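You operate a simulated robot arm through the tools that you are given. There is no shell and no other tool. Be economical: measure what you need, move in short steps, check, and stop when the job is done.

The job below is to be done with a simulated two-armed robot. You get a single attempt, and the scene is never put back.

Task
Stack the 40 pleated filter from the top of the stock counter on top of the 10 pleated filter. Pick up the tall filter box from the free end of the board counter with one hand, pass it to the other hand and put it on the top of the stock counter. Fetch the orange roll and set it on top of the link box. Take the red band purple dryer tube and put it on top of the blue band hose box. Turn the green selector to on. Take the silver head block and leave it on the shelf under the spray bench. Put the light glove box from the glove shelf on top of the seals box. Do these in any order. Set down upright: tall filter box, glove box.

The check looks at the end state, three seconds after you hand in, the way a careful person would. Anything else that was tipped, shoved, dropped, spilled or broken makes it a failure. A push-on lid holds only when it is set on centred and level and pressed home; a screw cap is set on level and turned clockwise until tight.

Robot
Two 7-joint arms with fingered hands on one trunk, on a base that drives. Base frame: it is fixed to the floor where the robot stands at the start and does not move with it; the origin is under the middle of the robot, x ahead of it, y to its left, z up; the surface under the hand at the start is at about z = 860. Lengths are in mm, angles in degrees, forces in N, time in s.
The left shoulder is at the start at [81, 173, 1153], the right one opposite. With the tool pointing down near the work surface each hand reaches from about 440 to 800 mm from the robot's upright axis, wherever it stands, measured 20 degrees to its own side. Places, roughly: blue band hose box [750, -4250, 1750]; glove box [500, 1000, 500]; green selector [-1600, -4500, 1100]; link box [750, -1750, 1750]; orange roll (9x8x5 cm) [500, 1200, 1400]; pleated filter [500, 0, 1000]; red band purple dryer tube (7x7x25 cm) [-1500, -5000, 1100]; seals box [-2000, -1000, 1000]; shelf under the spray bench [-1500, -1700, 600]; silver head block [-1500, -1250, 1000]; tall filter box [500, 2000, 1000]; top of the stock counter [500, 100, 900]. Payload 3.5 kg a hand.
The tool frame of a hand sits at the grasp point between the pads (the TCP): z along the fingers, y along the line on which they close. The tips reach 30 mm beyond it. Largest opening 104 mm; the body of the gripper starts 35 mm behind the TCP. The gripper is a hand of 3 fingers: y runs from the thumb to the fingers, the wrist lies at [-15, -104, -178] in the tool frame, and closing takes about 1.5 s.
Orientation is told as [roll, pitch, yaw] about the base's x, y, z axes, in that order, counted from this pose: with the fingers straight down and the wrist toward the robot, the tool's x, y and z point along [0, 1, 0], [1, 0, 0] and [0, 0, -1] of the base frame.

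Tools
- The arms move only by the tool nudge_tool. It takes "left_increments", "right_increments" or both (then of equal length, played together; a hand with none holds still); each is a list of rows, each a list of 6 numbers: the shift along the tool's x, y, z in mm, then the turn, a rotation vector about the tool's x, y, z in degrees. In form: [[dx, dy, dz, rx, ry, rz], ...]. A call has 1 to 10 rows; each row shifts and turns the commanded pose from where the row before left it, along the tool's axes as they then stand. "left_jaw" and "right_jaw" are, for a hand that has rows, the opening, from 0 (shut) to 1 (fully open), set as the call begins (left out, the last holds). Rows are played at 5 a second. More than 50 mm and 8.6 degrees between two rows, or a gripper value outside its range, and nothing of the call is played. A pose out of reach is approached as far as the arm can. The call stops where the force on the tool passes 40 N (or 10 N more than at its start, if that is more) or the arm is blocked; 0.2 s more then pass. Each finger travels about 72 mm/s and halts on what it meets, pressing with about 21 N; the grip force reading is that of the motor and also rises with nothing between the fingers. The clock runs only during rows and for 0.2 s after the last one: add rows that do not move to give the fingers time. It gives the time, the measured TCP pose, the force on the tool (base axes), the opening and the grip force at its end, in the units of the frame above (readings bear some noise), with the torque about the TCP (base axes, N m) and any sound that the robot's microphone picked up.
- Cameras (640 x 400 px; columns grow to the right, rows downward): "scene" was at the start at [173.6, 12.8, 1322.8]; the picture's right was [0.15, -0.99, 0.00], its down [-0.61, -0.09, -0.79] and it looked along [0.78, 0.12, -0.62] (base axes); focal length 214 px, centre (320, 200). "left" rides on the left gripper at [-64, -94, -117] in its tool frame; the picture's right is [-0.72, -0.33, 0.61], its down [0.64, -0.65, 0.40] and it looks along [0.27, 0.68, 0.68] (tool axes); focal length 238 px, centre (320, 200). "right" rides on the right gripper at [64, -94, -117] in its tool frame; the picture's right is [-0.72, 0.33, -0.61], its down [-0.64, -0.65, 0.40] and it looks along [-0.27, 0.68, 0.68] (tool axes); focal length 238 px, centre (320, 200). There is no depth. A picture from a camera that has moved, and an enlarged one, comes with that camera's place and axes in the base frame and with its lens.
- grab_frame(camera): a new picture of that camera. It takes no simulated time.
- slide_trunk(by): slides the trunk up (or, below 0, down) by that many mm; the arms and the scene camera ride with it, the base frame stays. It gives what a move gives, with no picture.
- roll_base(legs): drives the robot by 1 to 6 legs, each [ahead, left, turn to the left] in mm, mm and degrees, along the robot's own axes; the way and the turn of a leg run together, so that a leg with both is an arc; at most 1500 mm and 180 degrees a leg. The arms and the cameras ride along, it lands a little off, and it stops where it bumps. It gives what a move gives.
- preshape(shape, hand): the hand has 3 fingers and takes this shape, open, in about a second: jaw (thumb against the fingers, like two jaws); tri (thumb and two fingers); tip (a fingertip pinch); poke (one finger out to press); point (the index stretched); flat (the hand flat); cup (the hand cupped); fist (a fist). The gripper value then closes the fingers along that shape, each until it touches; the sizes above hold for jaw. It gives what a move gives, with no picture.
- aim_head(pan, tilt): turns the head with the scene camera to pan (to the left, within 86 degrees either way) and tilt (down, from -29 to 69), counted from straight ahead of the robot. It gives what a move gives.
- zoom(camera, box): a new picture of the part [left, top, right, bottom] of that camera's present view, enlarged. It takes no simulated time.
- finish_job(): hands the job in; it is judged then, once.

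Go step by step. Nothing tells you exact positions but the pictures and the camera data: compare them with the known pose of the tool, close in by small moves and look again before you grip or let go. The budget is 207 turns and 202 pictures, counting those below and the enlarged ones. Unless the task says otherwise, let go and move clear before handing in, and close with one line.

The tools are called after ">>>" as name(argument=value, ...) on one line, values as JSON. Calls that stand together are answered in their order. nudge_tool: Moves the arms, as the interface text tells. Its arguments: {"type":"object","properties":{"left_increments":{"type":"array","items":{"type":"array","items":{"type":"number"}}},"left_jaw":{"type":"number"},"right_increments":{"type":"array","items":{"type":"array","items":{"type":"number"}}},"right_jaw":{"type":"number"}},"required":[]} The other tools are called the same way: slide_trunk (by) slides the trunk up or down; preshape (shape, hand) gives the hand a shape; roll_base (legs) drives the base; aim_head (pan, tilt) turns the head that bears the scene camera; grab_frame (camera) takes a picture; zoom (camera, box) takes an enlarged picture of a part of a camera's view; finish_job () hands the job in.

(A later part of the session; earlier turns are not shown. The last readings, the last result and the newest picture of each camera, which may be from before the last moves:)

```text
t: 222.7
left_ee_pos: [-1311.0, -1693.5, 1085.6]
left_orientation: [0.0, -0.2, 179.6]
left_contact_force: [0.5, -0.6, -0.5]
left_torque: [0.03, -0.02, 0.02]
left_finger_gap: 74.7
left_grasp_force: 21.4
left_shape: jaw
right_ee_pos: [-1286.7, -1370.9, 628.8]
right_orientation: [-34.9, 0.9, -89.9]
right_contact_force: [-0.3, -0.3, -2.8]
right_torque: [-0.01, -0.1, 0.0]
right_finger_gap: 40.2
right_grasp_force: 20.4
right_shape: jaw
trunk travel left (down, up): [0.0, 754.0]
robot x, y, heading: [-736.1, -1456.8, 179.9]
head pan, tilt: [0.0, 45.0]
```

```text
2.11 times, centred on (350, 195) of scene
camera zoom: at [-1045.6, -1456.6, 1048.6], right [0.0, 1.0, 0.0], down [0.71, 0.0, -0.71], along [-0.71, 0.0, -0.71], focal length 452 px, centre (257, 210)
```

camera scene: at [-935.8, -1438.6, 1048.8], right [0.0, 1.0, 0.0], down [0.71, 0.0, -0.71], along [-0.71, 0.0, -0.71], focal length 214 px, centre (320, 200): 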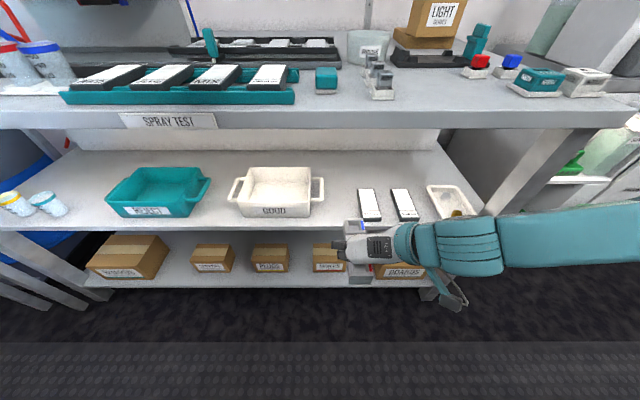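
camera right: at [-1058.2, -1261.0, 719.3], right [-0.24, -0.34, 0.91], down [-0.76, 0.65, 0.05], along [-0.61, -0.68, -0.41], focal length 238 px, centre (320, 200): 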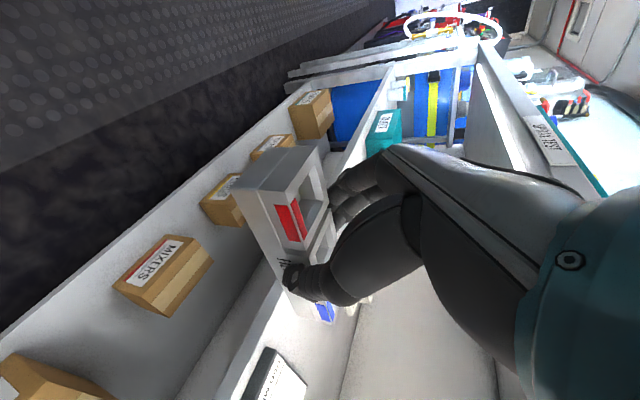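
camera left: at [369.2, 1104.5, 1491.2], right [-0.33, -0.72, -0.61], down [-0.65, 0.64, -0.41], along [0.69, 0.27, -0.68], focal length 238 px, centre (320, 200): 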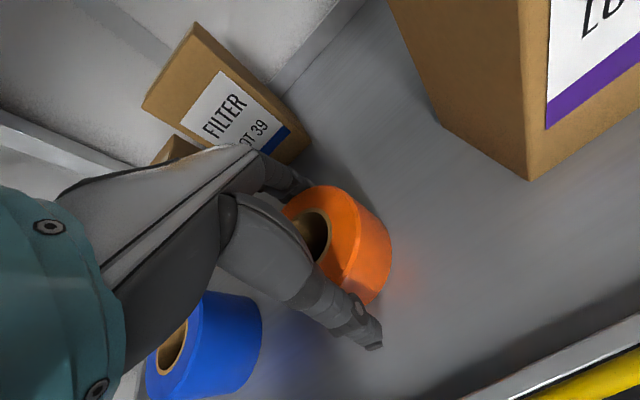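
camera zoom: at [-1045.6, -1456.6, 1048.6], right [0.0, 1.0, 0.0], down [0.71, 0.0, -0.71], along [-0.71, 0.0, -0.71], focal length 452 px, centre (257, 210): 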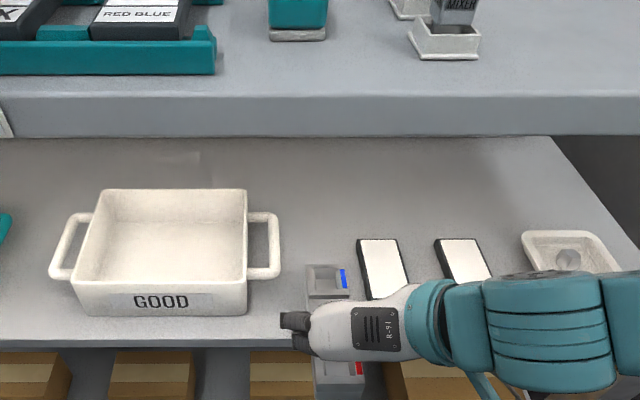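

The block enters the gap nicely. Shelf front edge is at x≈-1314, z≈552; rolling in another 97 mm with a 4 mm trim left.

>>> roll_base(legs=[[97, 4, 0]])

>>> zoom(camera="scene", box=[220, 120, 480, 310])

>>> grab_frame(camera="right")

```text
t: 223.9
left_ee_pos: [-1399.4, -1696.6, 1090.8]
left_orientation: [-0.1, -0.7, 179.5]
left_contact_force: [-0.1, 0.2, -1.7]
left_torque: [0.04, 0.04, -0.01]
left_finger_gap: 74.3
left_grasp_force: 21.2
left_shape: jaw
right_ee_pos: [-1369.7, -1372.1, 626.4]
right_orientation: [-34.3, 1.1, -89.8]
right_contact_force: [0.4, 0.1, -3.9]
right_torque: [0.02, -0.06, 0.01]
right_finger_gap: 40.1
right_grasp_force: 21.2
right_shape: jaw
trunk travel left (down, up): [0.0, 754.0]
robot x, y, heading: [-825.9, -1460.6, 179.8]
head pan, tilt: [0.0, 45.0]
```

```text
2.11 times, centred on (350, 215) of scene
camera zoom: at [-1133.2, -1459.4, 1050.9], right [0.01, 1.0, 0.0], down [0.7, -0.01, -0.71], along [-0.71, 0.01, -0.7], focal length 452 px, centre (257, 168)
```

zoom: 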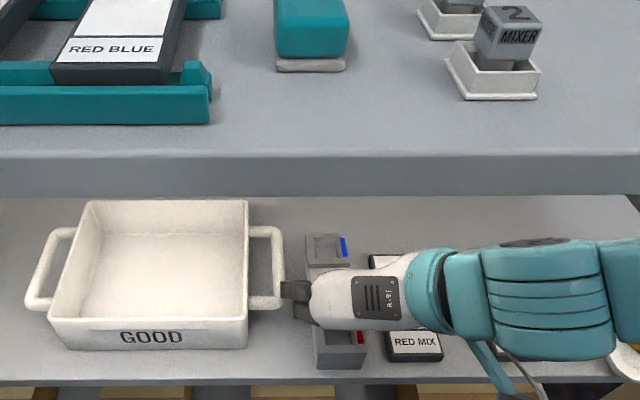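

```text
64 pictures are left
camera right: at [-1252.1, -1279.7, 689.1], right [-0.25, -0.35, 0.91], down [-0.76, 0.65, 0.04], along [-0.6, -0.68, -0.42], focal length 238 px, centre (320, 200)
```

right: 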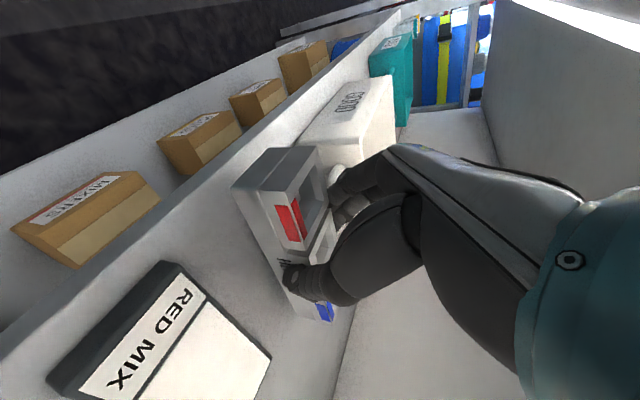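

The fingers are close to the tub handle, so I'll shift the hand 6 mm right with the arm and lower gently.

>>> nudge_tool(right_increments=[[0, -6, 0, 0, 0, 0], [5.7, 0, 8.2, 0, 0, 0], [5.7, 0, 8.2, 0, 0, 0], [0, 0, 0, 0, 0, 0]], right_jaw=0)

>>> zoom(camera="scene", box=[290, 200, 430, 310])

```text
t: 224.9
left_ee_pos: [-1409.0, -1695.4, 1085.9]
left_orientation: [0.0, -0.2, 179.6]
left_contact_force: [-1.0, -0.3, -1.4]
left_torque: [0.02, -0.04, 0.0]
left_finger_gap: 74.8
left_grasp_force: 20.6
left_shape: jaw
right_ee_pos: [-1375.3, -1366.1, 602.9]
right_orientation: [-33.9, 1.0, -89.8]
right_contact_force: [-0.5, 0.2, -2.5]
right_torque: [-0.01, 0.04, -0.01]
right_finger_gap: 40.3
right_grasp_force: 21.2
right_shape: jaw
trunk travel left (down, up): [0.0, 754.0]
robot x, y, heading: [-831.0, -1463.0, 179.6]
head pan, tilt: [0.0, 45.0]
```

```text
3.64 times, centred on (360, 255) of scene
camera zoom: at [-1141.4, -1459.5, 1048.9], right [0.01, 1.0, 0.0], down [0.71, 0.0, -0.71], along [-0.71, 0.01, -0.71], focal length 780 px, centre (174, 0)
```

zoom: 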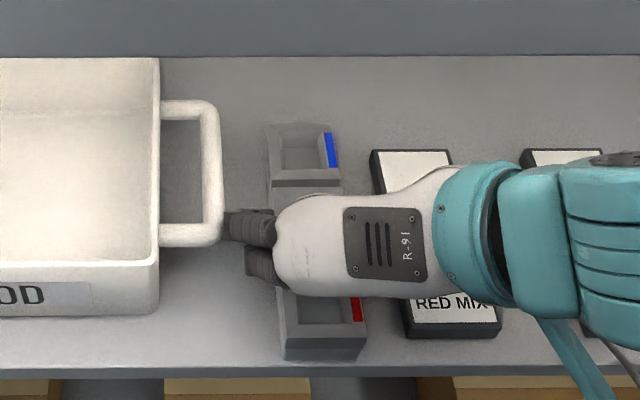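

Still clear of the handle. Lowering in small steps to contact.

>>> nudge_tool(right_increments=[[2.3, 0, 3.3, 0, 0, 0], [2.3, 0, 3.3, 0, 0, 0], [2.3, 0, 3.3, 0, 0, 0], [2.3, 0, 3.3, 0, 0, 0], [2.3, 0, 3.3, 0, 0, 0], [0, 0, 0, 0, 0, 0]], right_jaw=0)

>>> grab_frame(camera="right")

```text
t: 226.0
left_ee_pos: [-1407.1, -1695.9, 1086.4]
left_orientation: [0.0, -0.3, 179.5]
left_contact_force: [-0.2, -0.1, -0.6]
left_torque: [0.01, -0.02, 0.01]
left_finger_gap: 74.7
left_grasp_force: 20.8
left_shape: jaw
right_ee_pos: [-1376.7, -1369.7, 591.1]
right_orientation: [-34.5, 0.5, -89.4]
right_contact_force: [5.3, 2.5, 20.2]
right_torque: [0.02, 0.21, -0.17]
right_finger_gap: 42.5
right_grasp_force: 20.8
right_shape: jaw
trunk travel left (down, up): [0.0, 754.0]
robot x, y, heading: [-832.0, -1462.7, 179.8]
head pan, tilt: [0.0, 45.0]
stopped in row 5 (right hand): the force on the tool passed its limit at 42 N (the readings are from after the stop); the commanded pose is now the measured one
```

```text
62 pictures are left
camera right: at [-1257.5, -1275.1, 651.8], right [-0.24, -0.34, 0.91], down [-0.76, 0.64, 0.04], along [-0.6, -0.69, -0.41], focal length 238 px, centre (320, 200)
```

right: 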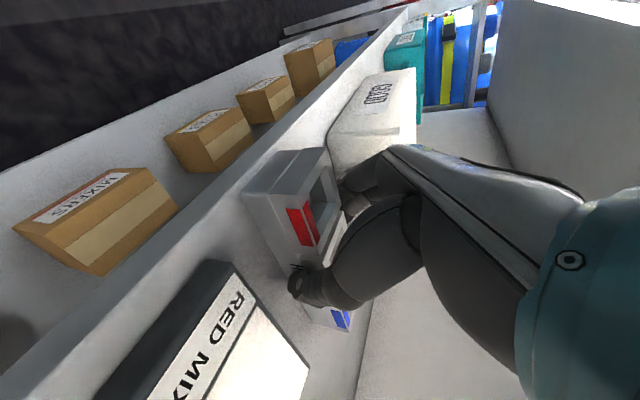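

It touches the shelf at z≈556. I'll open only partly so the fingers stay clear of the handle and plate.

>>> nudge_tool(right_increments=[[0, 0, 0, 0, 0, 0], [0, 0, 0, 0, 0, 0], [0, 0, 0, 0, 0, 0], [0, 0, 0, 0, 0, 0]], right_jaw=0.55)

>>> zoom(camera="scene", box=[290, 200, 430, 310])

```text
t: 227.0
left_ee_pos: [-1405.8, -1696.0, 1086.7]
left_orientation: [0.0, -0.3, 179.5]
left_contact_force: [0.5, 0.4, -0.4]
left_torque: [0.04, 0.0, 0.01]
left_finger_gap: 74.5
left_grasp_force: 20.0
left_shape: jaw
right_ee_pos: [-1374.7, -1368.9, 588.5]
right_orientation: [-34.2, 0.8, -89.4]
right_contact_force: [4.1, 2.1, 21.5]
right_torque: [-0.58, 0.09, 0.13]
right_finger_gap: 55.0
right_grasp_force: 0.2
right_shape: jaw
trunk travel left (down, up): [0.0, 754.0]
robot x, y, heading: [-829.0, -1462.2, 179.6]
head pan, tilt: [0.0, 45.0]
```

```text
3.64 times, centred on (360, 255) of scene
camera zoom: at [-1139.5, -1459.6, 1049.4], right [0.01, 1.0, 0.0], down [0.71, -0.01, -0.71], along [-0.71, 0.01, -0.71], focal length 780 px, centre (174, 0)
```

zoom: 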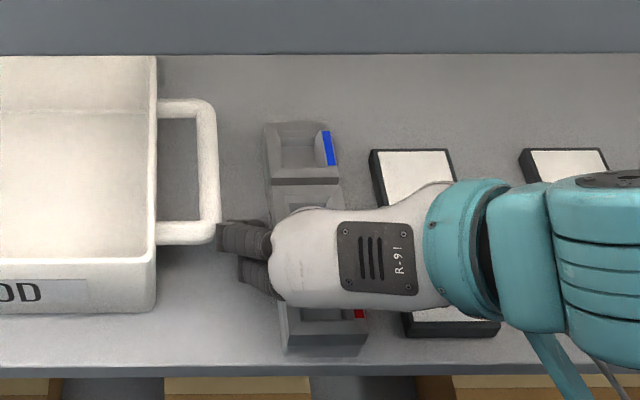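

Released. I'll raise the hand slightly, shift a touch right off the handle, and back out.

>>> nudge_tool(right_increments=[[-3.4, -2, -4.9, 0, 0, 0], [-3.4, 0, -4.9, 0, 0, 0], [-3.4, 0, -4.9, 0, 0, 0], [0, 0, 0, 0, 0, 0]], right_jaw=0.55)

>>> zoom(camera="scene", box=[290, 200, 430, 310])

```text
t: 228.0
left_ee_pos: [-1408.3, -1695.6, 1085.6]
left_orientation: [0.1, -0.2, 179.4]
left_contact_force: [0.0, 0.3, -1.4]
left_torque: [0.07, 0.0, -0.01]
left_finger_gap: 74.6
left_grasp_force: 20.9
left_shape: jaw
right_ee_pos: [-1376.1, -1366.2, 605.5]
right_orientation: [-34.0, 0.8, -89.5]
right_contact_force: [-0.3, 0.6, -0.4]
right_torque: [0.0, 0.04, 0.0]
right_finger_gap: 56.8
right_grasp_force: 0.0
right_shape: jaw
trunk travel left (down, up): [0.0, 754.0]
robot x, y, heading: [-827.4, -1462.4, 179.5]
head pan, tilt: [0.0, 45.0]
```

```text
3.64 times, centred on (360, 255) of scene
camera zoom: at [-1141.1, -1459.6, 1048.8], right [0.01, 1.0, 0.0], down [0.71, -0.01, -0.71], along [-0.71, 0.01, -0.71], focal length 780 px, centre (174, 0)
```

zoom: 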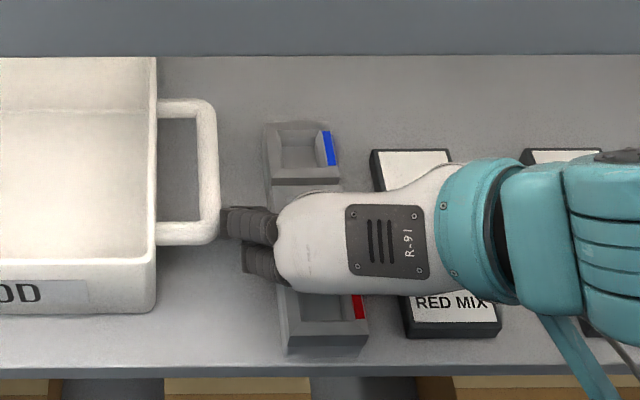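

The block stays put. Raising 20 mm more so the tips clear it, then backing out.

>>> nudge_tool(right_increments=[[-5.7, 0, -8.2, 0, 0, 0], [-6.3, 0, -9, 0, 0, 0], [0, 0, 0, 0, 0, 0]], right_jaw=0.55)

>>> roll_base(legs=[[-250, 0, 0.3]])

>>> grab_frame(camera="scene")

```text
t: 228.8
left_ee_pos: [-1408.6, -1695.7, 1085.0]
left_orientation: [0.1, -0.1, 179.6]
left_contact_force: [0.1, 0.3, -1.2]
left_torque: [-0.03, 0.0, 0.0]
left_finger_gap: 74.5
left_grasp_force: 21.1
left_shape: jaw
right_ee_pos: [-1371.7, -1367.0, 618.4]
right_orientation: [-33.2, 0.9, -89.3]
right_contact_force: [0.7, 1.2, 0.1]
right_torque: [0.01, -0.02, -0.01]
right_finger_gap: 56.8
right_grasp_force: 0.1
right_shape: jaw
trunk travel left (down, up): [0.0, 754.0]
robot x, y, heading: [-829.3, -1460.0, 179.8]
head pan, tilt: [0.0, 45.0]
```

```text
t: 229.6
left_ee_pos: [-1404.2, -1696.2, 1086.3]
left_orientation: [0.1, -0.1, 179.6]
left_contact_force: [-0.8, 0.9, -1.5]
left_torque: [0.02, -0.01, -0.03]
left_finger_gap: 74.1
left_grasp_force: 21.3
left_shape: jaw
right_ee_pos: [-1370.7, -1366.9, 622.3]
right_orientation: [-33.5, 0.9, -89.6]
right_contact_force: [-0.9, 0.2, 0.0]
right_torque: [0.0, -0.01, 0.0]
right_finger_gap: 56.8
right_grasp_force: 0.0
right_shape: jaw
trunk travel left (down, up): [0.0, 754.0]
robot x, y, heading: [-829.2, -1465.8, 179.6]
head pan, tilt: [0.0, 45.0]
stopped in leg 1: the robot was blocked; the commanded pose is now the measured one
```

```text
59 pictures are left
camera scene: at [-1137.9, -1460.0, 1049.0], right [0.01, 1.0, 0.0], down [0.71, -0.01, -0.71], along [-0.71, 0.01, -0.71], focal length 214 px, centre (320, 200)
```

scene: 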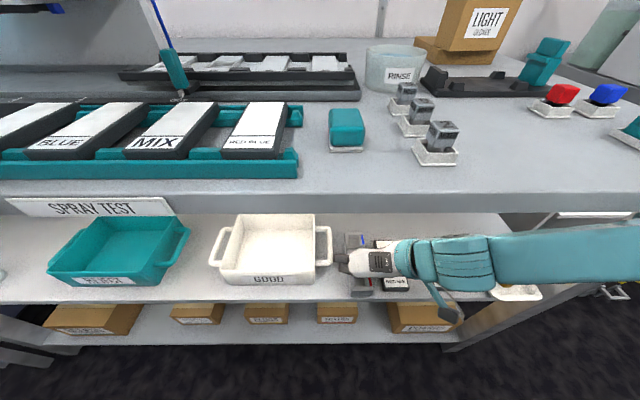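

Something is lightly touching (the elbow is under the bench edge). As before, I'll retry backing out in a smaller step.

>>> roll_base(legs=[[-60, 0, 0]])

>>> aim_head(pan=-40, tilt=45)

>>> grab_frame(camera="scene")

```text
t: 230.5
left_ee_pos: [-1342.2, -1696.8, 1086.5]
left_orientation: [0.0, -0.2, 179.4]
left_contact_force: [0.4, 0.5, -1.4]
left_torque: [0.03, -0.03, -0.04]
left_finger_gap: 74.4
left_grasp_force: 21.3
left_shape: jaw
right_ee_pos: [-1307.9, -1367.3, 623.0]
right_orientation: [-33.6, 1.0, -89.6]
right_contact_force: [-0.1, -0.7, 0.2]
right_torque: [0.01, 0.02, 0.02]
right_finger_gap: 57.0
right_grasp_force: 0.1
right_shape: jaw
trunk travel left (down, up): [0.0, 754.0]
robot x, y, heading: [-765.3, -1464.1, 179.6]
head pan, tilt: [0.0, 45.0]
```

```text
t: 231.6
left_ee_pos: [-1343.1, -1696.5, 1085.3]
left_orientation: [0.0, -0.2, 179.5]
left_contact_force: [0.4, -0.7, -1.6]
left_torque: [0.01, -0.02, 0.05]
left_finger_gap: 74.8
left_grasp_force: 21.4
left_shape: jaw
right_ee_pos: [-1308.6, -1367.5, 622.8]
right_orientation: [-33.5, 0.9, -89.6]
right_contact_force: [0.4, -0.1, 0.1]
right_torque: [0.01, 0.0, -0.01]
right_finger_gap: 56.8
right_grasp_force: 0.1
right_shape: jaw
trunk travel left (down, up): [0.0, 754.0]
robot x, y, heading: [-764.8, -1460.8, 179.6]
head pan, tilt: [-40.0, 45.0]
```

```text
58 pictures are left
camera scene: at [-1056.7, -1408.1, 1048.8], right [0.65, 0.76, 0.0], down [0.54, -0.46, -0.71], along [-0.54, 0.46, -0.71], focal length 214 px, centre (320, 200)
```

scene: 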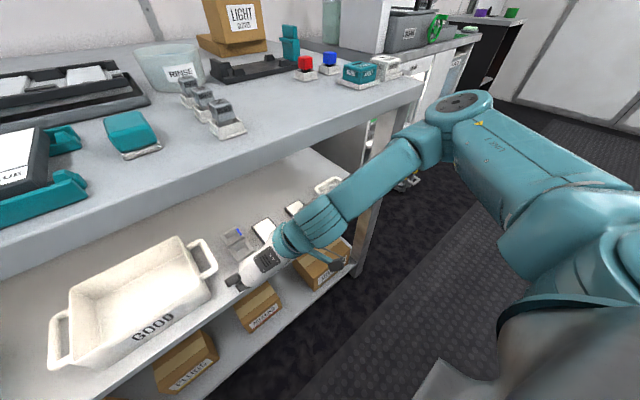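

HEAD 2 is on the shelf and the arm is free. Next I'll set the roll down on the bench where HEAD 2 was, and re-grip it from the front with the right hand. Backing off and raising first.

>>> roll_base(legs=[[-200, -330, 0.3]])

>>> slide_trunk(by=250)

>>> nudge_tool(left_increments=[[-38, 0, 0, 0, 0, 0], [-38, 0, 0, 0, 0, 0], [-38, 0, 0, 0, 0, 0], [-38, 0, 0, 0, 0, 0], [-36, 0, 0, 0, 0, 0], [0, 0, 0, 0, 0, 0], [0, 0, 0, 0, 0, 0]], right_increments=[[-23.7, -10, -33.8, 0, 0, 0], [-23.7, -20, -33.8, 0, 0, 0], [-23.7, -20, -33.8, 0, 0, 0], [-23.7, -20, -33.8, 0, 0, 0], [-23.7, -20, -33.8, 0, 0, 0], [-23.7, -20, -33.8, 0, 0, 0], [0, 0, 0, 0, 0, 0]], right_jaw=1, left_jaw=0)

>>> aim_head(pan=0, tilt=35)

>>> grab_frame(camera="scene")

```text
t: 234.0
left_ee_pos: [-1139.3, -1375.3, 1086.6]
left_orientation: [0.0, -0.3, 179.6]
left_contact_force: [-0.5, 0.1, -0.8]
left_torque: [0.0, -0.04, 0.01]
left_finger_gap: 74.7
left_grasp_force: 21.4
left_shape: jaw
right_ee_pos: [-1106.2, -1046.8, 622.3]
right_orientation: [-33.5, 0.9, -89.4]
right_contact_force: [0.7, 0.3, 0.2]
right_torque: [0.01, 0.03, 0.01]
right_finger_gap: 56.7
right_grasp_force: 0.1
right_shape: jaw
trunk travel left (down, up): [0.0, 754.0]
robot x, y, heading: [-562.6, -1141.6, 179.7]
head pan, tilt: [-40.0, 45.0]
```

```text
t: 236.6
left_ee_pos: [-1139.5, -1376.0, 1335.1]
left_orientation: [0.0, -0.2, 179.7]
left_contact_force: [0.0, 0.6, -1.8]
left_torque: [-0.01, -0.05, -0.02]
left_finger_gap: 74.6
left_grasp_force: 20.8
left_shape: jaw
right_ee_pos: [-1106.8, -1047.0, 871.0]
right_orientation: [-33.5, 0.9, -89.5]
right_contact_force: [0.1, 0.7, 0.3]
right_torque: [0.0, 0.01, -0.04]
right_finger_gap: 57.0
right_grasp_force: 0.2
right_shape: jaw
trunk travel left (down, up): [-250.0, 504.0]
robot x, y, heading: [-562.6, -1139.6, 179.9]
head pan, tilt: [-40.0, 45.0]
```

```text
t: 238.2
left_ee_pos: [-1137.7, -1188.4, 1337.3]
left_orientation: [0.1, -0.2, 179.7]
left_contact_force: [0.7, -0.1, -1.5]
left_torque: [0.06, -0.01, -0.01]
left_finger_gap: 74.6
left_grasp_force: 21.4
left_shape: jaw
right_ee_pos: [-1045.9, -1041.0, 1026.6]
right_orientation: [-33.9, 0.8, -89.6]
right_contact_force: [0.3, 0.1, -0.2]
right_torque: [0.01, 0.03, -0.04]
right_finger_gap: 104.0
right_grasp_force: 0.2
right_shape: jaw
right hand out of reach, approached as far as the arm can: row 2, 3, 4, 5, 6
trunk travel left (down, up): [-250.0, 504.0]
robot x, y, heading: [-564.6, -1138.8, 179.7]
head pan, tilt: [-40.0, 45.0]
```

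```text
t: 239.3
left_ee_pos: [-1138.2, -1188.9, 1336.9]
left_orientation: [0.0, -0.3, 179.8]
left_contact_force: [-0.8, 0.3, -1.4]
left_torque: [0.02, -0.03, 0.02]
left_finger_gap: 74.4
left_grasp_force: 21.7
left_shape: jaw
right_ee_pos: [-1047.0, -1042.8, 1027.4]
right_orientation: [-33.8, 0.8, -89.6]
right_contact_force: [0.3, -0.1, -0.6]
right_torque: [-0.01, 0.02, -0.03]
right_finger_gap: 103.6
right_grasp_force: 0.1
right_shape: jaw
trunk travel left (down, up): [-250.0, 504.0]
robot x, y, heading: [-561.6, -1137.4, 179.8]
head pan, tilt: [0.0, 35.0]
```

```text
57 pictures are left
camera scene: at [-740.8, -1138.7, 1327.6], right [0.0, 1.0, 0.0], down [0.57, 0.0, -0.82], along [-0.82, 0.0, -0.57], focal length 214 px, centre (320, 200)
```

scene: 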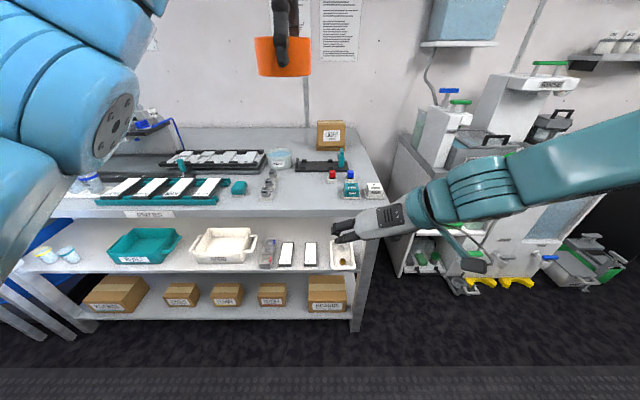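

The spot is free. Driving in and lowering the roll onto the bench with the left hand.

>>> roll_base(legs=[[222, 0, 0]])

>>> nudge_tool(left_increments=[[0, 0, 45, 0, 0, 0], [0, 0, 45, 0, 0, 0], [0, 0, 45, 0, 0, 0], [0, 0, 45, 0, 0, 0], [0, 0, 45, 0, 0, 0], [0, 0, 45, 0, 0, 0], [0, 0, 45, 0, 0, 0], [0, 0, 40, 0, 0, 0], [0, 0, 0, 0, 0, 0]], left_jaw=0)

>>> zoom(camera="scene", box=[200, 100, 440, 280])

```text
t: 240.9
left_ee_pos: [-1358.7, -1185.4, 1336.6]
left_orientation: [-0.1, 0.0, 179.5]
left_contact_force: [-0.5, -0.4, -2.0]
left_torque: [-0.01, -0.01, 0.01]
left_finger_gap: 74.5
left_grasp_force: 20.9
left_shape: jaw
right_ee_pos: [-1265.8, -1039.9, 1026.1]
right_orientation: [-33.9, 0.8, -89.8]
right_contact_force: [0.1, -0.8, -0.7]
right_torque: [0.01, -0.01, -0.01]
right_finger_gap: 103.6
right_grasp_force: 0.2
right_shape: jaw
trunk travel left (down, up): [-250.0, 504.0]
robot x, y, heading: [-780.5, -1136.4, 179.9]
head pan, tilt: [0.0, 35.0]
```

```text
t: 242.9
left_ee_pos: [-1358.2, -1186.8, 982.5]
left_orientation: [0.1, -0.2, 179.6]
left_contact_force: [-0.1, -0.2, -0.6]
left_torque: [0.0, -0.01, 0.0]
left_finger_gap: 74.2
left_grasp_force: 20.9
left_shape: jaw
right_ee_pos: [-1264.6, -1039.6, 1026.0]
right_orientation: [-33.9, 0.7, -89.8]
right_contact_force: [0.6, -0.7, 0.1]
right_torque: [0.01, 0.01, 0.0]
right_finger_gap: 103.9
right_grasp_force: 0.0
right_shape: jaw
trunk travel left (down, up): [-250.0, 504.0]
robot x, y, heading: [-783.6, -1137.2, 179.9]
head pan, tilt: [0.0, 35.0]
```

```text
2.22 times, centred on (320, 190) of scene
camera zoom: at [-959.6, -1137.1, 1327.7], right [0.01, 1.0, 0.0], down [0.57, 0.0, -0.82], along [-0.82, 0.01, -0.57], focal length 477 px, centre (320, 222)
```

zoom: 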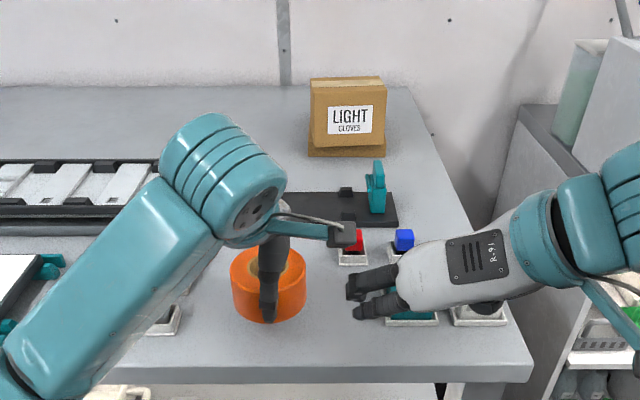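

Lowering the last bit gently.

>>> nudge_tool(left_increments=[[0, 0, 15, 0, 0, 0], [0, 0, 13, 0, 0, 0], [0, 0, 4, 0, 0, 0], [0, 0, 4, 0, 0, 0], [0, 0, 4, 0, 0, 0], [0, 0, 4, 0, 0, 0], [0, 0, 0, 0, 0, 0]], left_jaw=0)

```text
t: 244.6
left_ee_pos: [-1359.3, -1184.8, 942.4]
left_orientation: [-0.1, -0.7, 179.4]
left_contact_force: [-1.1, -1.3, 23.0]
left_torque: [-0.06, 0.01, 0.05]
left_finger_gap: 73.6
left_grasp_force: 21.2
left_shape: jaw
right_ee_pos: [-1262.5, -1039.2, 1028.7]
right_orientation: [-34.1, 0.8, -89.7]
right_contact_force: [-0.1, -0.6, -0.2]
right_torque: [0.01, -0.02, -0.03]
right_finger_gap: 103.7
right_grasp_force: 0.1
right_shape: jaw
trunk travel left (down, up): [-250.0, 504.0]
robot x, y, heading: [-782.2, -1136.2, 179.3]
head pan, tilt: [0.0, 35.0]
```

Set down. Opening and lifting the left hand away.

>>> nudge_tool(left_increments=[[0, 0, -1, 0, 0, 0], [0, 0, 0, 0, 0, 0], [0, 0, 0, 0, 0, 0], [0, 0, 0, 0, 0, 0], [0, 0, 0, 0, 0, 0], [0, 0, -30, 0, 0, 0], [0, 0, -45, 0, 0, 0], [0, 0, -45, 0, 0, 0], [0, 0, -45, 0, 0, 0], [0, 0, -45, 0, 0, 0]], left_jaw=1)

>>> nudge_tool(left_increments=[[0, 0, -45, 0, 0, 0], [30, 0, -35, 0, 0, 0], [40, 0, -20, 0, 0, 0], [45, 0, 0, 0, 0, 0], [45, 0, 0, 0, 0, 0], [45, 0, 0, 0, 0, 0], [0, 0, 0, 0, 0, 0], [0, 0, 0, 0, 0, 0], [0, 0, 0, 0, 0, 0]], right_increments=[[0, 0, 0, 0, -7, 0], [0, 0, 0, 0, -7, 0], [0, 0, 0, 0, -7, 0], [0, 0, 0, 0, -4, 0], [0, 0, 0, 0, 0, 0], [0, 0, 0, 0, 0, 0], [0, 0, 0, 0, 0, 0], [0, 0, 0, 0, 0, 0], [0, 0, 0, 0, 0, 0]], right_jaw=1)

>>> grab_frame(camera="scene")

```text
t: 246.8
left_ee_pos: [-1358.6, -1187.5, 1152.1]
left_orientation: [0.0, -0.1, 179.6]
left_contact_force: [-0.8, -0.5, -1.2]
left_torque: [-0.01, -0.01, 0.0]
left_finger_gap: 103.8
left_grasp_force: 0.0
left_shape: jaw
right_ee_pos: [-1264.9, -1040.0, 1026.8]
right_orientation: [-33.9, 0.8, -89.8]
right_contact_force: [0.9, 0.4, -0.1]
right_torque: [-0.01, -0.01, -0.01]
right_finger_gap: 103.8
right_grasp_force: 0.1
right_shape: jaw
trunk travel left (down, up): [-250.0, 504.0]
robot x, y, heading: [-779.6, -1139.1, 179.5]
head pan, tilt: [0.0, 35.0]
```

```text
t: 248.8
left_ee_pos: [-1357.3, -1390.8, 1250.1]
left_orientation: [0.0, -0.2, 179.6]
left_contact_force: [0.6, 0.3, -0.4]
left_torque: [-0.04, 0.02, 0.0]
left_finger_gap: 103.7
left_grasp_force: 0.1
left_shape: jaw
right_ee_pos: [-1265.0, -1039.8, 1025.4]
right_orientation: [-59.0, 0.8, -89.8]
right_contact_force: [0.5, -0.8, 0.5]
right_torque: [-0.01, 0.0, 0.04]
right_finger_gap: 103.7
right_grasp_force: 0.1
right_shape: jaw
trunk travel left (down, up): [-250.0, 504.0]
robot x, y, heading: [-781.8, -1138.6, 179.6]
head pan, tilt: [0.0, 35.0]
```

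```text
55 pictures are left
camera scene: at [-959.6, -1137.0, 1327.6], right [0.01, 1.0, 0.0], down [0.57, 0.0, -0.82], along [-0.82, 0.01, -0.57], focal length 214 px, centre (320, 200)
```

scene: 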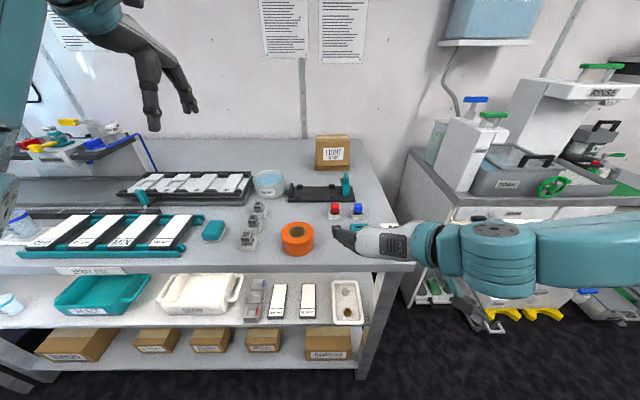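

The right hand now leans 59° forward. I'll shift the base left 145 mm to line it up with the roll and lower the hand in front of it.

>>> roll_base(legs=[[0, 145, 0.4]])

>>> nudge_tool(right_increments=[[27, 0, 16.3, 0, 0, 0], [27, 0, 16.3, 0, 0, 0], [27, 0, 16.3, 0, 0, 0], [0, 0, 0, 0, 0, 0]], right_jaw=1)

>>> grab_frame(camera="right")

>>> zoom(camera="scene", box=[280, 160, 480, 310])

```text
t: 250.1
left_ee_pos: [-1356.5, -1539.2, 1249.4]
left_orientation: [0.1, -0.1, 180.0]
left_contact_force: [0.5, -1.3, -0.1]
left_torque: [0.01, 0.04, -0.02]
left_finger_gap: 103.8
left_grasp_force: 0.1
left_shape: jaw
right_ee_pos: [-1267.0, -1185.8, 1028.0]
right_orientation: [-59.0, 0.9, -89.4]
right_contact_force: [-0.6, -0.5, 0.3]
right_torque: [0.04, 0.0, -0.03]
right_finger_gap: 103.6
right_grasp_force: 0.0
right_shape: jaw
trunk travel left (down, up): [-250.0, 504.0]
robot x, y, heading: [-780.9, -1283.4, -180.0]
head pan, tilt: [0.0, 35.0]
```

```text
t: 251.1
left_ee_pos: [-1357.2, -1537.2, 1249.8]
left_orientation: [0.0, -0.3, 179.9]
left_contact_force: [-0.2, 0.7, 0.1]
left_torque: [-0.03, -0.01, 0.0]
left_finger_gap: 103.6
left_grasp_force: 0.2
left_shape: jaw
right_ee_pos: [-1267.4, -1184.3, 988.0]
right_orientation: [-58.6, 1.0, -89.5]
right_contact_force: [-0.4, -0.5, -0.5]
right_torque: [0.01, -0.01, -0.01]
right_finger_gap: 104.0
right_grasp_force: 0.0
right_shape: jaw
right hand out of reach, approached as far as the arm can: row 2, 3
trunk travel left (down, up): [-250.0, 504.0]
robot x, y, heading: [-783.3, -1279.6, -180.3]
head pan, tilt: [0.0, 35.0]
```

```text
54 pictures are left
camera right: at [-1135.4, -1089.2, 996.2], right [0.15, -0.34, 0.93], down [-0.68, 0.64, 0.35], along [-0.71, -0.69, -0.14], focal length 238 px, centre (320, 200)
```

right: 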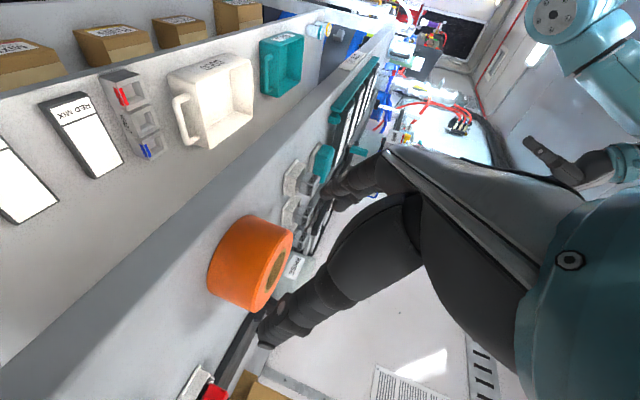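

```text
2.67 times, centred on (380, 235) of scene
camera zoom: at [-960.0, -1281.3, 1327.7], right [0.0, 1.0, 0.0], down [0.57, 0.0, -0.82], along [-0.82, 0.0, -0.57], focal length 572 px, centre (160, 107)
```

zoom: 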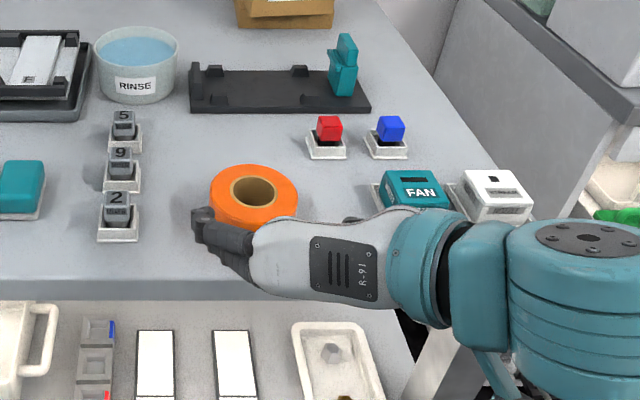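

The arm is too close to lower here; I'll back the base 85 mm and extend the arm forward and down in front of the roll.

>>> roll_base(legs=[[-85, 0, 0]])

>>> nudge_tool(right_increments=[[2, 2, 34.2, 0, 0, 0], [2, 0, 34.2, 0, 0, 0], [2, 0, 34.2, 0, 0, 0], [0, 0, 0, 0, 0, 0]], right_jaw=1)

>>> zoom(camera="scene", box=[280, 130, 480, 280])

```text
t: 252.2
left_ee_pos: [-1273.4, -1538.7, 1250.2]
left_orientation: [0.0, -0.2, 180.0]
left_contact_force: [0.5, 0.1, 0.6]
left_torque: [-0.01, -0.01, -0.03]
left_finger_gap: 103.8
left_grasp_force: 0.1
left_shape: jaw
right_ee_pos: [-1185.6, -1184.0, 989.7]
right_orientation: [-58.8, 0.9, -89.4]
right_contact_force: [0.6, -0.1, -0.6]
right_torque: [0.01, -0.03, -0.01]
right_finger_gap: 103.6
right_grasp_force: 0.1
right_shape: jaw
trunk travel left (down, up): [-250.0, 504.0]
robot x, y, heading: [-700.6, -1280.0, -179.7]
head pan, tilt: [0.0, 35.0]
```

```text
t: 253.2
left_ee_pos: [-1274.3, -1538.7, 1249.5]
left_orientation: [-0.1, -0.3, 180.0]
left_contact_force: [-0.3, 0.0, 0.3]
left_torque: [0.04, 0.01, -0.03]
left_finger_gap: 103.9
left_grasp_force: 0.1
left_shape: jaw
right_ee_pos: [-1195.5, -1184.5, 981.8]
right_orientation: [-58.3, 1.2, -89.4]
right_contact_force: [-0.4, -0.3, -0.1]
right_torque: [0.0, 0.01, 0.0]
right_finger_gap: 103.7
right_grasp_force: 0.1
right_shape: jaw
right hand out of reach, approached as far as the arm can: row 1, 2, 3
trunk travel left (down, up): [-250.0, 504.0]
robot x, y, heading: [-700.1, -1280.4, -179.8]
head pan, tilt: [0.0, 35.0]
```

```text
2.67 times, centred on (380, 205) of scene
camera zoom: at [-877.4, -1281.3, 1327.6], right [0.0, 1.0, 0.0], down [0.57, 0.0, -0.82], along [-0.82, 0.0, -0.57], focal length 572 px, centre (160, 187)
```

zoom: 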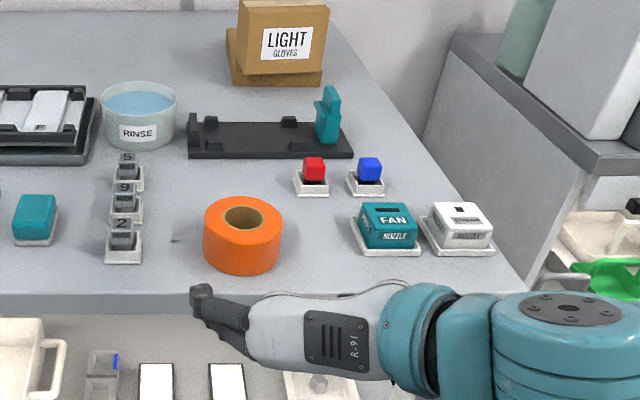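

The wrist is limited because the forearm comes in sideways. I'll move the base left 150 while shifting the hand right by the same amount, so the forearm points more forward.

>>> nudge_tool(right_increments=[[0, -40, 0, 0, 0, 0], [0, -40, 0, 0, 0, 0], [0, -40, 0, 0, 0, 0], [0, -30, 0, 0, 0, 0], [-12, 0, 28, 0, 0, 0], [-12, 0, 28, 0, 0, 0], [0, 0, 0, 0, 0, 0]], right_jaw=1)

```text
t: 254.8
left_ee_pos: [-1274.5, -1538.4, 1249.6]
left_orientation: [0.0, -0.2, 180.0]
left_contact_force: [0.8, 0.0, -0.7]
left_torque: [0.02, 0.01, 0.0]
left_finger_gap: 103.7
left_grasp_force: 0.0
left_shape: jaw
right_ee_pos: [-1264.5, -1061.8, 993.1]
right_orientation: [-58.6, 1.0, -89.4]
right_contact_force: [0.1, 0.3, 0.6]
right_torque: [-0.02, 0.03, 0.0]
right_finger_gap: 104.1
right_grasp_force: 0.0
right_shape: jaw
right hand out of reach, approached as far as the arm can: row 1, 2, 3, 4
trunk travel left (down, up): [-250.0, 504.0]
robot x, y, heading: [-698.9, -1283.5, -180.1]
head pan, tilt: [0.0, 35.0]
```

That freed it. Lowering to z 930 and shifting the base left 124 mm to face the roll.

>>> nudge_tool(right_increments=[[27, 0, 16.2, 0, 0, 0], [27, 0, 16.2, 0, 0, 0], [0, 0, 0, 0, 0, 0]], right_jaw=1)

>>> roll_base(legs=[[0, 125, 0]])

>>> zoom(camera="scene", box=[300, 130, 500, 280])

>>> grab_frame(camera="right")

```text
t: 255.6
left_ee_pos: [-1273.4, -1539.0, 1248.1]
left_orientation: [0.1, -0.1, 180.1]
left_contact_force: [-0.4, 0.9, 0.1]
left_torque: [-0.02, 0.01, -0.01]
left_finger_gap: 103.7
left_grasp_force: 0.0
left_shape: jaw
right_ee_pos: [-1279.8, -1066.3, 966.9]
right_orientation: [-57.8, 1.0, -89.6]
right_contact_force: [0.0, -0.6, 0.1]
right_torque: [0.0, 0.01, -0.01]
right_finger_gap: 104.1
right_grasp_force: 0.0
right_shape: jaw
right hand out of reach, approached as far as the arm can: row 1, 2
trunk travel left (down, up): [-250.0, 504.0]
robot x, y, heading: [-695.2, -1284.6, -179.7]
head pan, tilt: [0.0, 35.0]
```

```text
t: 256.8
left_ee_pos: [-1274.4, -1664.4, 1249.1]
left_orientation: [0.0, -0.3, 180.1]
left_contact_force: [0.4, -0.5, 0.5]
left_torque: [0.04, 0.02, -0.02]
left_finger_gap: 103.9
left_grasp_force: 0.1
left_shape: jaw
right_ee_pos: [-1277.6, -1192.4, 967.5]
right_orientation: [-57.7, 1.1, -89.4]
right_contact_force: [0.0, -0.1, 0.2]
right_torque: [-0.02, -0.01, 0.01]
right_finger_gap: 103.7
right_grasp_force: 0.0
right_shape: jaw
trunk travel left (down, up): [-250.0, 504.0]
robot x, y, heading: [-697.4, -1403.8, -179.9]
head pan, tilt: [0.0, 35.0]
```

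```text
2.67 times, centred on (400, 205) of scene
camera zoom: at [-877.2, -1407.3, 1327.6], right [0.0, 1.0, 0.0], down [0.57, 0.0, -0.82], along [-0.82, 0.0, -0.57], focal length 572 px, centre (107, 187)
```

zoom: 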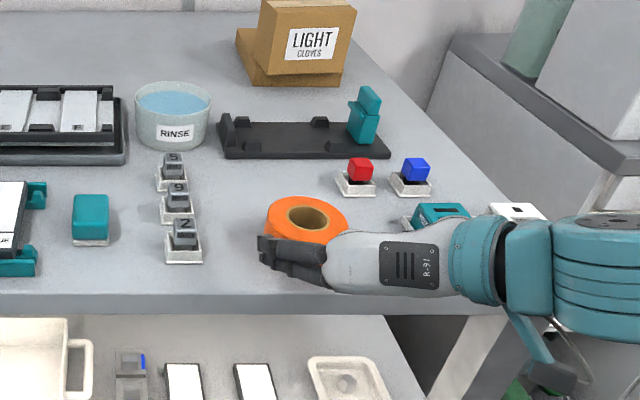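

```text
50 pictures are left
camera right: at [-1146.6, -1097.0, 977.5], right [0.14, -0.34, 0.93], down [-0.69, 0.64, 0.34], along [-0.71, -0.69, -0.15], focal length 238 px, centre (320, 200)
```

right: 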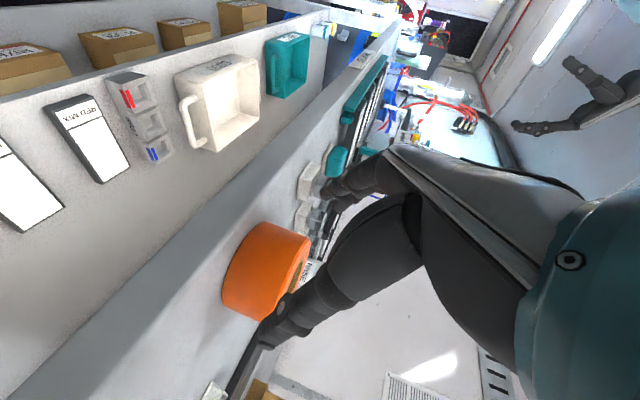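

I'll use the trunk to lower the hand 38 mm, then roll forward around the roll.

>>> slide_trunk(by=-38)

>>> roll_base(legs=[[72, -5, 0]])

>>> zoom(camera="scene", box=[300, 150, 500, 300])

>>> grab_frame(camera="right")

```text
t: 257.6
left_ee_pos: [-1272.4, -1664.4, 1211.3]
left_orientation: [0.1, -0.2, -180.0]
left_contact_force: [-0.1, 0.0, 0.7]
left_torque: [0.0, 0.03, -0.02]
left_finger_gap: 103.9
left_grasp_force: 0.0
left_shape: jaw
right_ee_pos: [-1278.5, -1191.0, 928.9]
right_orientation: [-57.4, 1.1, -89.5]
right_contact_force: [0.3, -0.7, -0.2]
right_torque: [0.01, -0.01, 0.0]
right_finger_gap: 103.9
right_grasp_force: 0.0
right_shape: jaw
trunk travel left (down, up): [-212.0, 542.0]
robot x, y, heading: [-699.7, -1403.8, -179.7]
head pan, tilt: [0.0, 35.0]
```

```text
t: 258.7
left_ee_pos: [-1348.5, -1658.7, 1211.5]
left_orientation: [0.0, 0.0, -180.0]
left_contact_force: [-0.1, 0.4, -0.3]
left_torque: [0.01, -0.03, -0.01]
left_finger_gap: 103.6
left_grasp_force: 0.0
left_shape: jaw
right_ee_pos: [-1353.7, -1186.8, 929.6]
right_orientation: [-57.2, 1.0, -89.5]
right_contact_force: [-0.2, 0.7, -1.0]
right_torque: [0.0, 0.0, -0.01]
right_finger_gap: 104.1
right_grasp_force: 0.0
right_shape: jaw
trunk travel left (down, up): [-212.0, 542.0]
robot x, y, heading: [-773.2, -1397.4, -179.9]
head pan, tilt: [0.0, 35.0]
```

```text
2.67 times, centred on (400, 225) of scene
camera zoom: at [-969.1, -1401.4, 1288.3], right [0.0, 1.0, 0.0], down [0.57, 0.0, -0.82], along [-0.82, 0.0, -0.57], focal length 572 px, centre (107, 133)
```

zoom: 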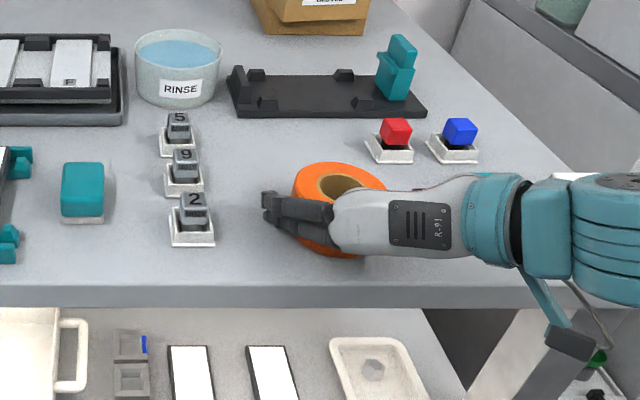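

```text
48 pictures are left
camera right: at [-1221.3, -1092.0, 940.5], right [0.13, -0.34, 0.93], down [-0.69, 0.64, 0.33], along [-0.71, -0.69, -0.15], focal length 238 px, centre (320, 200)
```

right: 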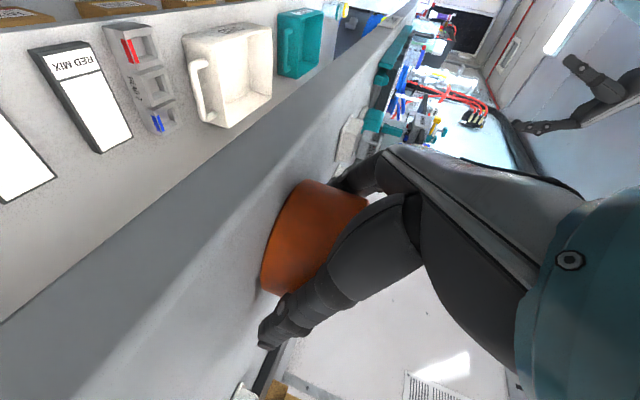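

The roll is between thumb and fingers. Closing, then lifting with the trunk.

>>> nudge_tool(right_increments=[[0, 0, 0, 0, 0, 0], [0, 0, 0, 0, 0, 0], [0, 0, 0, 0, 0, 0], [0, 0, 0, 0, 0, 0], [0, 0, 0, 0, 0, 0], [0, 0, 0, 0, 0, 0]], right_jaw=0)

>>> slide_trunk(by=60)

>>> grab_frame(camera="scene")

```text
t: 260.1
left_ee_pos: [-1347.3, -1658.8, 1212.2]
left_orientation: [-0.1, -0.2, -180.0]
left_contact_force: [0.2, -0.4, -0.4]
left_torque: [-0.05, 0.0, -0.03]
left_finger_gap: 103.7
left_grasp_force: 0.0
left_shape: jaw
right_ee_pos: [-1351.9, -1186.5, 929.4]
right_orientation: [-57.5, 0.9, -89.5]
right_contact_force: [-0.5, 0.4, 1.1]
right_torque: [-0.02, -0.02, -0.03]
right_finger_gap: 74.7
right_grasp_force: 21.2
right_shape: jaw
trunk travel left (down, up): [-212.0, 542.0]
robot x, y, heading: [-774.7, -1402.4, -180.0]
head pan, tilt: [0.0, 35.0]
```

```text
t: 261.1
left_ee_pos: [-1347.7, -1658.5, 1270.6]
left_orientation: [0.1, -0.2, -180.0]
left_contact_force: [-0.3, -0.6, 0.0]
left_torque: [-0.03, -0.03, 0.01]
left_finger_gap: 103.5
left_grasp_force: 0.1
left_shape: jaw
right_ee_pos: [-1353.2, -1186.5, 988.0]
right_orientation: [-57.3, 1.0, -89.5]
right_contact_force: [-0.1, 0.7, -1.3]
right_torque: [0.0, 0.02, 0.01]
right_finger_gap: 74.8
right_grasp_force: 20.9
right_shape: jaw
trunk travel left (down, up): [-272.0, 482.0]
robot x, y, heading: [-770.2, -1399.0, -179.8]
head pan, tilt: [0.0, 35.0]
```

```text
47 pictures are left
camera scene: at [-942.2, -1401.4, 1349.9], right [0.0, 1.0, 0.0], down [0.57, 0.0, -0.82], along [-0.82, 0.0, -0.57], focal length 214 px, centre (320, 200)
```

scene: 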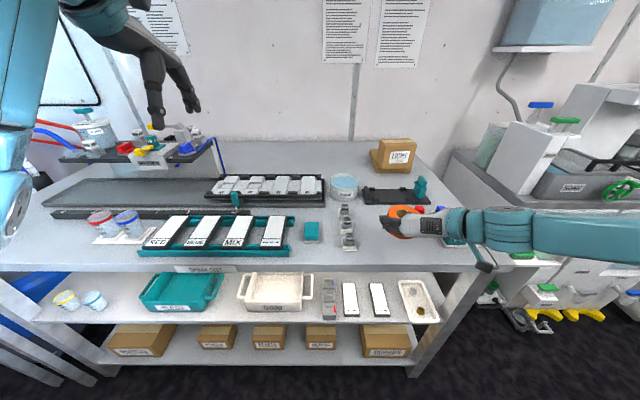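

The roll is held level from the front. I'll back off, turn around to face the LINK box, and raise the trunk.

>>> roll_base(legs=[[-180, 0, 0], [0, 0, 90], [0, 0, 90]])

>>> slide_trunk(by=400)

>>> aim_head(pan=-10, tilt=5)

>>> grab_frame(camera="scene")

```text
t: 270.2
left_ee_pos: [-13.2, -1147.1, 1271.2]
left_orientation: [0.0, -0.1, -0.4]
left_contact_force: [0.4, 0.2, 0.2]
left_torque: [0.03, -0.02, -0.01]
left_finger_gap: 103.8
left_grasp_force: 0.0
left_shape: jaw
right_ee_pos: [-11.1, -1618.2, 990.0]
right_orientation: [-57.3, 1.1, 90.1]
right_contact_force: [-1.4, -1.1, -1.3]
right_torque: [0.02, 0.01, 0.0]
right_finger_gap: 74.6
right_grasp_force: 21.2
right_shape: jaw
trunk travel left (down, up): [-272.0, 482.0]
robot x, y, heading: [-586.7, -1398.0, -0.5]
head pan, tilt: [0.0, 35.0]
```

```text
t: 274.0
left_ee_pos: [-14.2, -1147.6, 1670.7]
left_orientation: [0.0, -0.2, -0.4]
left_contact_force: [0.0, -0.1, 0.5]
left_torque: [-0.03, 0.04, 0.0]
left_finger_gap: 103.7
left_grasp_force: 0.1
left_shape: jaw
right_ee_pos: [-11.6, -1619.1, 1390.0]
right_orientation: [-57.4, 1.1, 90.1]
right_contact_force: [-0.2, -0.5, -0.4]
right_torque: [0.01, 0.02, 0.04]
right_finger_gap: 74.6
right_grasp_force: 21.4
right_shape: jaw
trunk travel left (down, up): [-672.0, 82.0]
robot x, y, heading: [-590.1, -1398.5, 0.1]
head pan, tilt: [0.0, 35.0]
```

```text
t: 275.0
left_ee_pos: [-13.0, -1147.0, 1670.9]
left_orientation: [0.0, -0.3, -0.3]
left_contact_force: [0.4, 0.4, 0.3]
left_torque: [0.01, 0.02, 0.02]
left_finger_gap: 103.7
left_grasp_force: 0.1
left_shape: jaw
right_ee_pos: [-9.6, -1619.8, 1389.9]
right_orientation: [-57.4, 1.0, 90.1]
right_contact_force: [-0.4, -0.5, -1.4]
right_torque: [0.0, 0.04, -0.01]
right_finger_gap: 74.7
right_grasp_force: 21.1
right_shape: jaw
trunk travel left (down, up): [-672.0, 82.0]
robot x, y, heading: [-593.3, -1400.9, -0.3]
head pan, tilt: [-10.0, 5.0]
```

```text
46 pictures are left
camera scene: at [-490.5, -1417.2, 1800.9], right [-0.18, -0.98, 0.0], down [-0.09, 0.02, -1.0], along [0.98, -0.18, -0.09], focal length 214 px, centre (320, 200)
```

scene: 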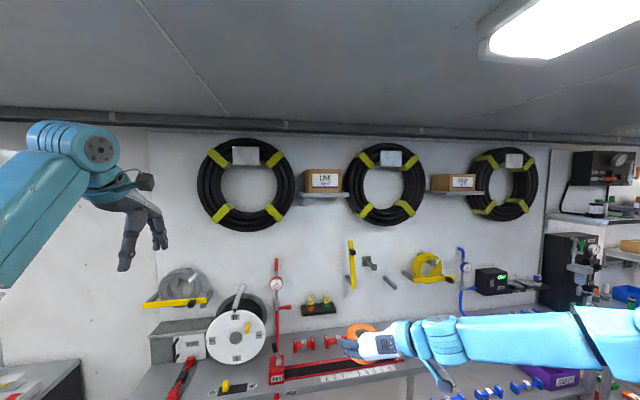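

LINK box front face is at x≈585, y≈-1638, top z≈1861. I'll raise the trunk fully and lift the right hand toward z 1900 here in free space.

>>> slide_trunk(by=82)

>>> nudge_tool(right_increments=[[-35.4, 4, -22.6, 0, 0, 0], [-35.4, 4, -22.6, 0, 0, 0], [-35.4, 4, -22.6, 0, 0, 0], [-35.4, 4, -22.6, 0, 0, 0], [-35.4, 4, -22.6, 0, 0, 0], [-35.4, 4, -22.6, 0, 0, 0], [-35.4, 4, -22.6, 0, 0, 0], [-35.4, 4, -22.6, 0, 0, 0], [-35.4, 4, -22.6, 0, 0, 0], [-35.4, 4, -22.6, 0, 0, 0]], right_jaw=0)

```text
t: 276.2
left_ee_pos: [-14.4, -1147.4, 1754.4]
left_orientation: [0.0, -0.1, -0.4]
left_contact_force: [-0.1, 0.3, -0.3]
left_torque: [0.0, -0.02, 0.01]
left_finger_gap: 103.7
left_grasp_force: 0.1
left_shape: jaw
right_ee_pos: [-11.1, -1620.1, 1471.5]
right_orientation: [-57.3, 1.1, 90.2]
right_contact_force: [0.1, -0.9, -0.4]
right_torque: [-0.02, 0.0, -0.01]
right_finger_gap: 74.3
right_grasp_force: 20.4
right_shape: jaw
trunk travel left (down, up): [-754.0, 0.0]
robot x, y, heading: [-590.5, -1401.0, -0.2]
head pan, tilt: [-10.0, 5.0]
```

```text
t: 278.4
left_ee_pos: [-14.6, -1146.4, 1753.6]
left_orientation: [0.1, -0.2, -0.4]
left_contact_force: [-1.2, -1.0, 0.5]
left_torque: [-0.01, 0.0, -0.02]
left_finger_gap: 103.8
left_grasp_force: 0.0
left_shape: jaw
right_ee_pos: [34.8, -1489.1, 1786.8]
right_orientation: [-59.5, -2.1, 92.2]
right_contact_force: [-0.4, -0.4, -1.5]
right_torque: [0.0, 0.0, 0.02]
right_finger_gap: 74.4
right_grasp_force: 21.0
right_shape: jaw
right hand out of reach, approached as far as the arm can: row 4, 5, 6, 7, 8, 9, 10
trunk travel left (down, up): [-754.0, 0.0]
robot x, y, heading: [-591.2, -1401.1, -0.5]
head pan, tilt: [-10.0, 5.0]
```

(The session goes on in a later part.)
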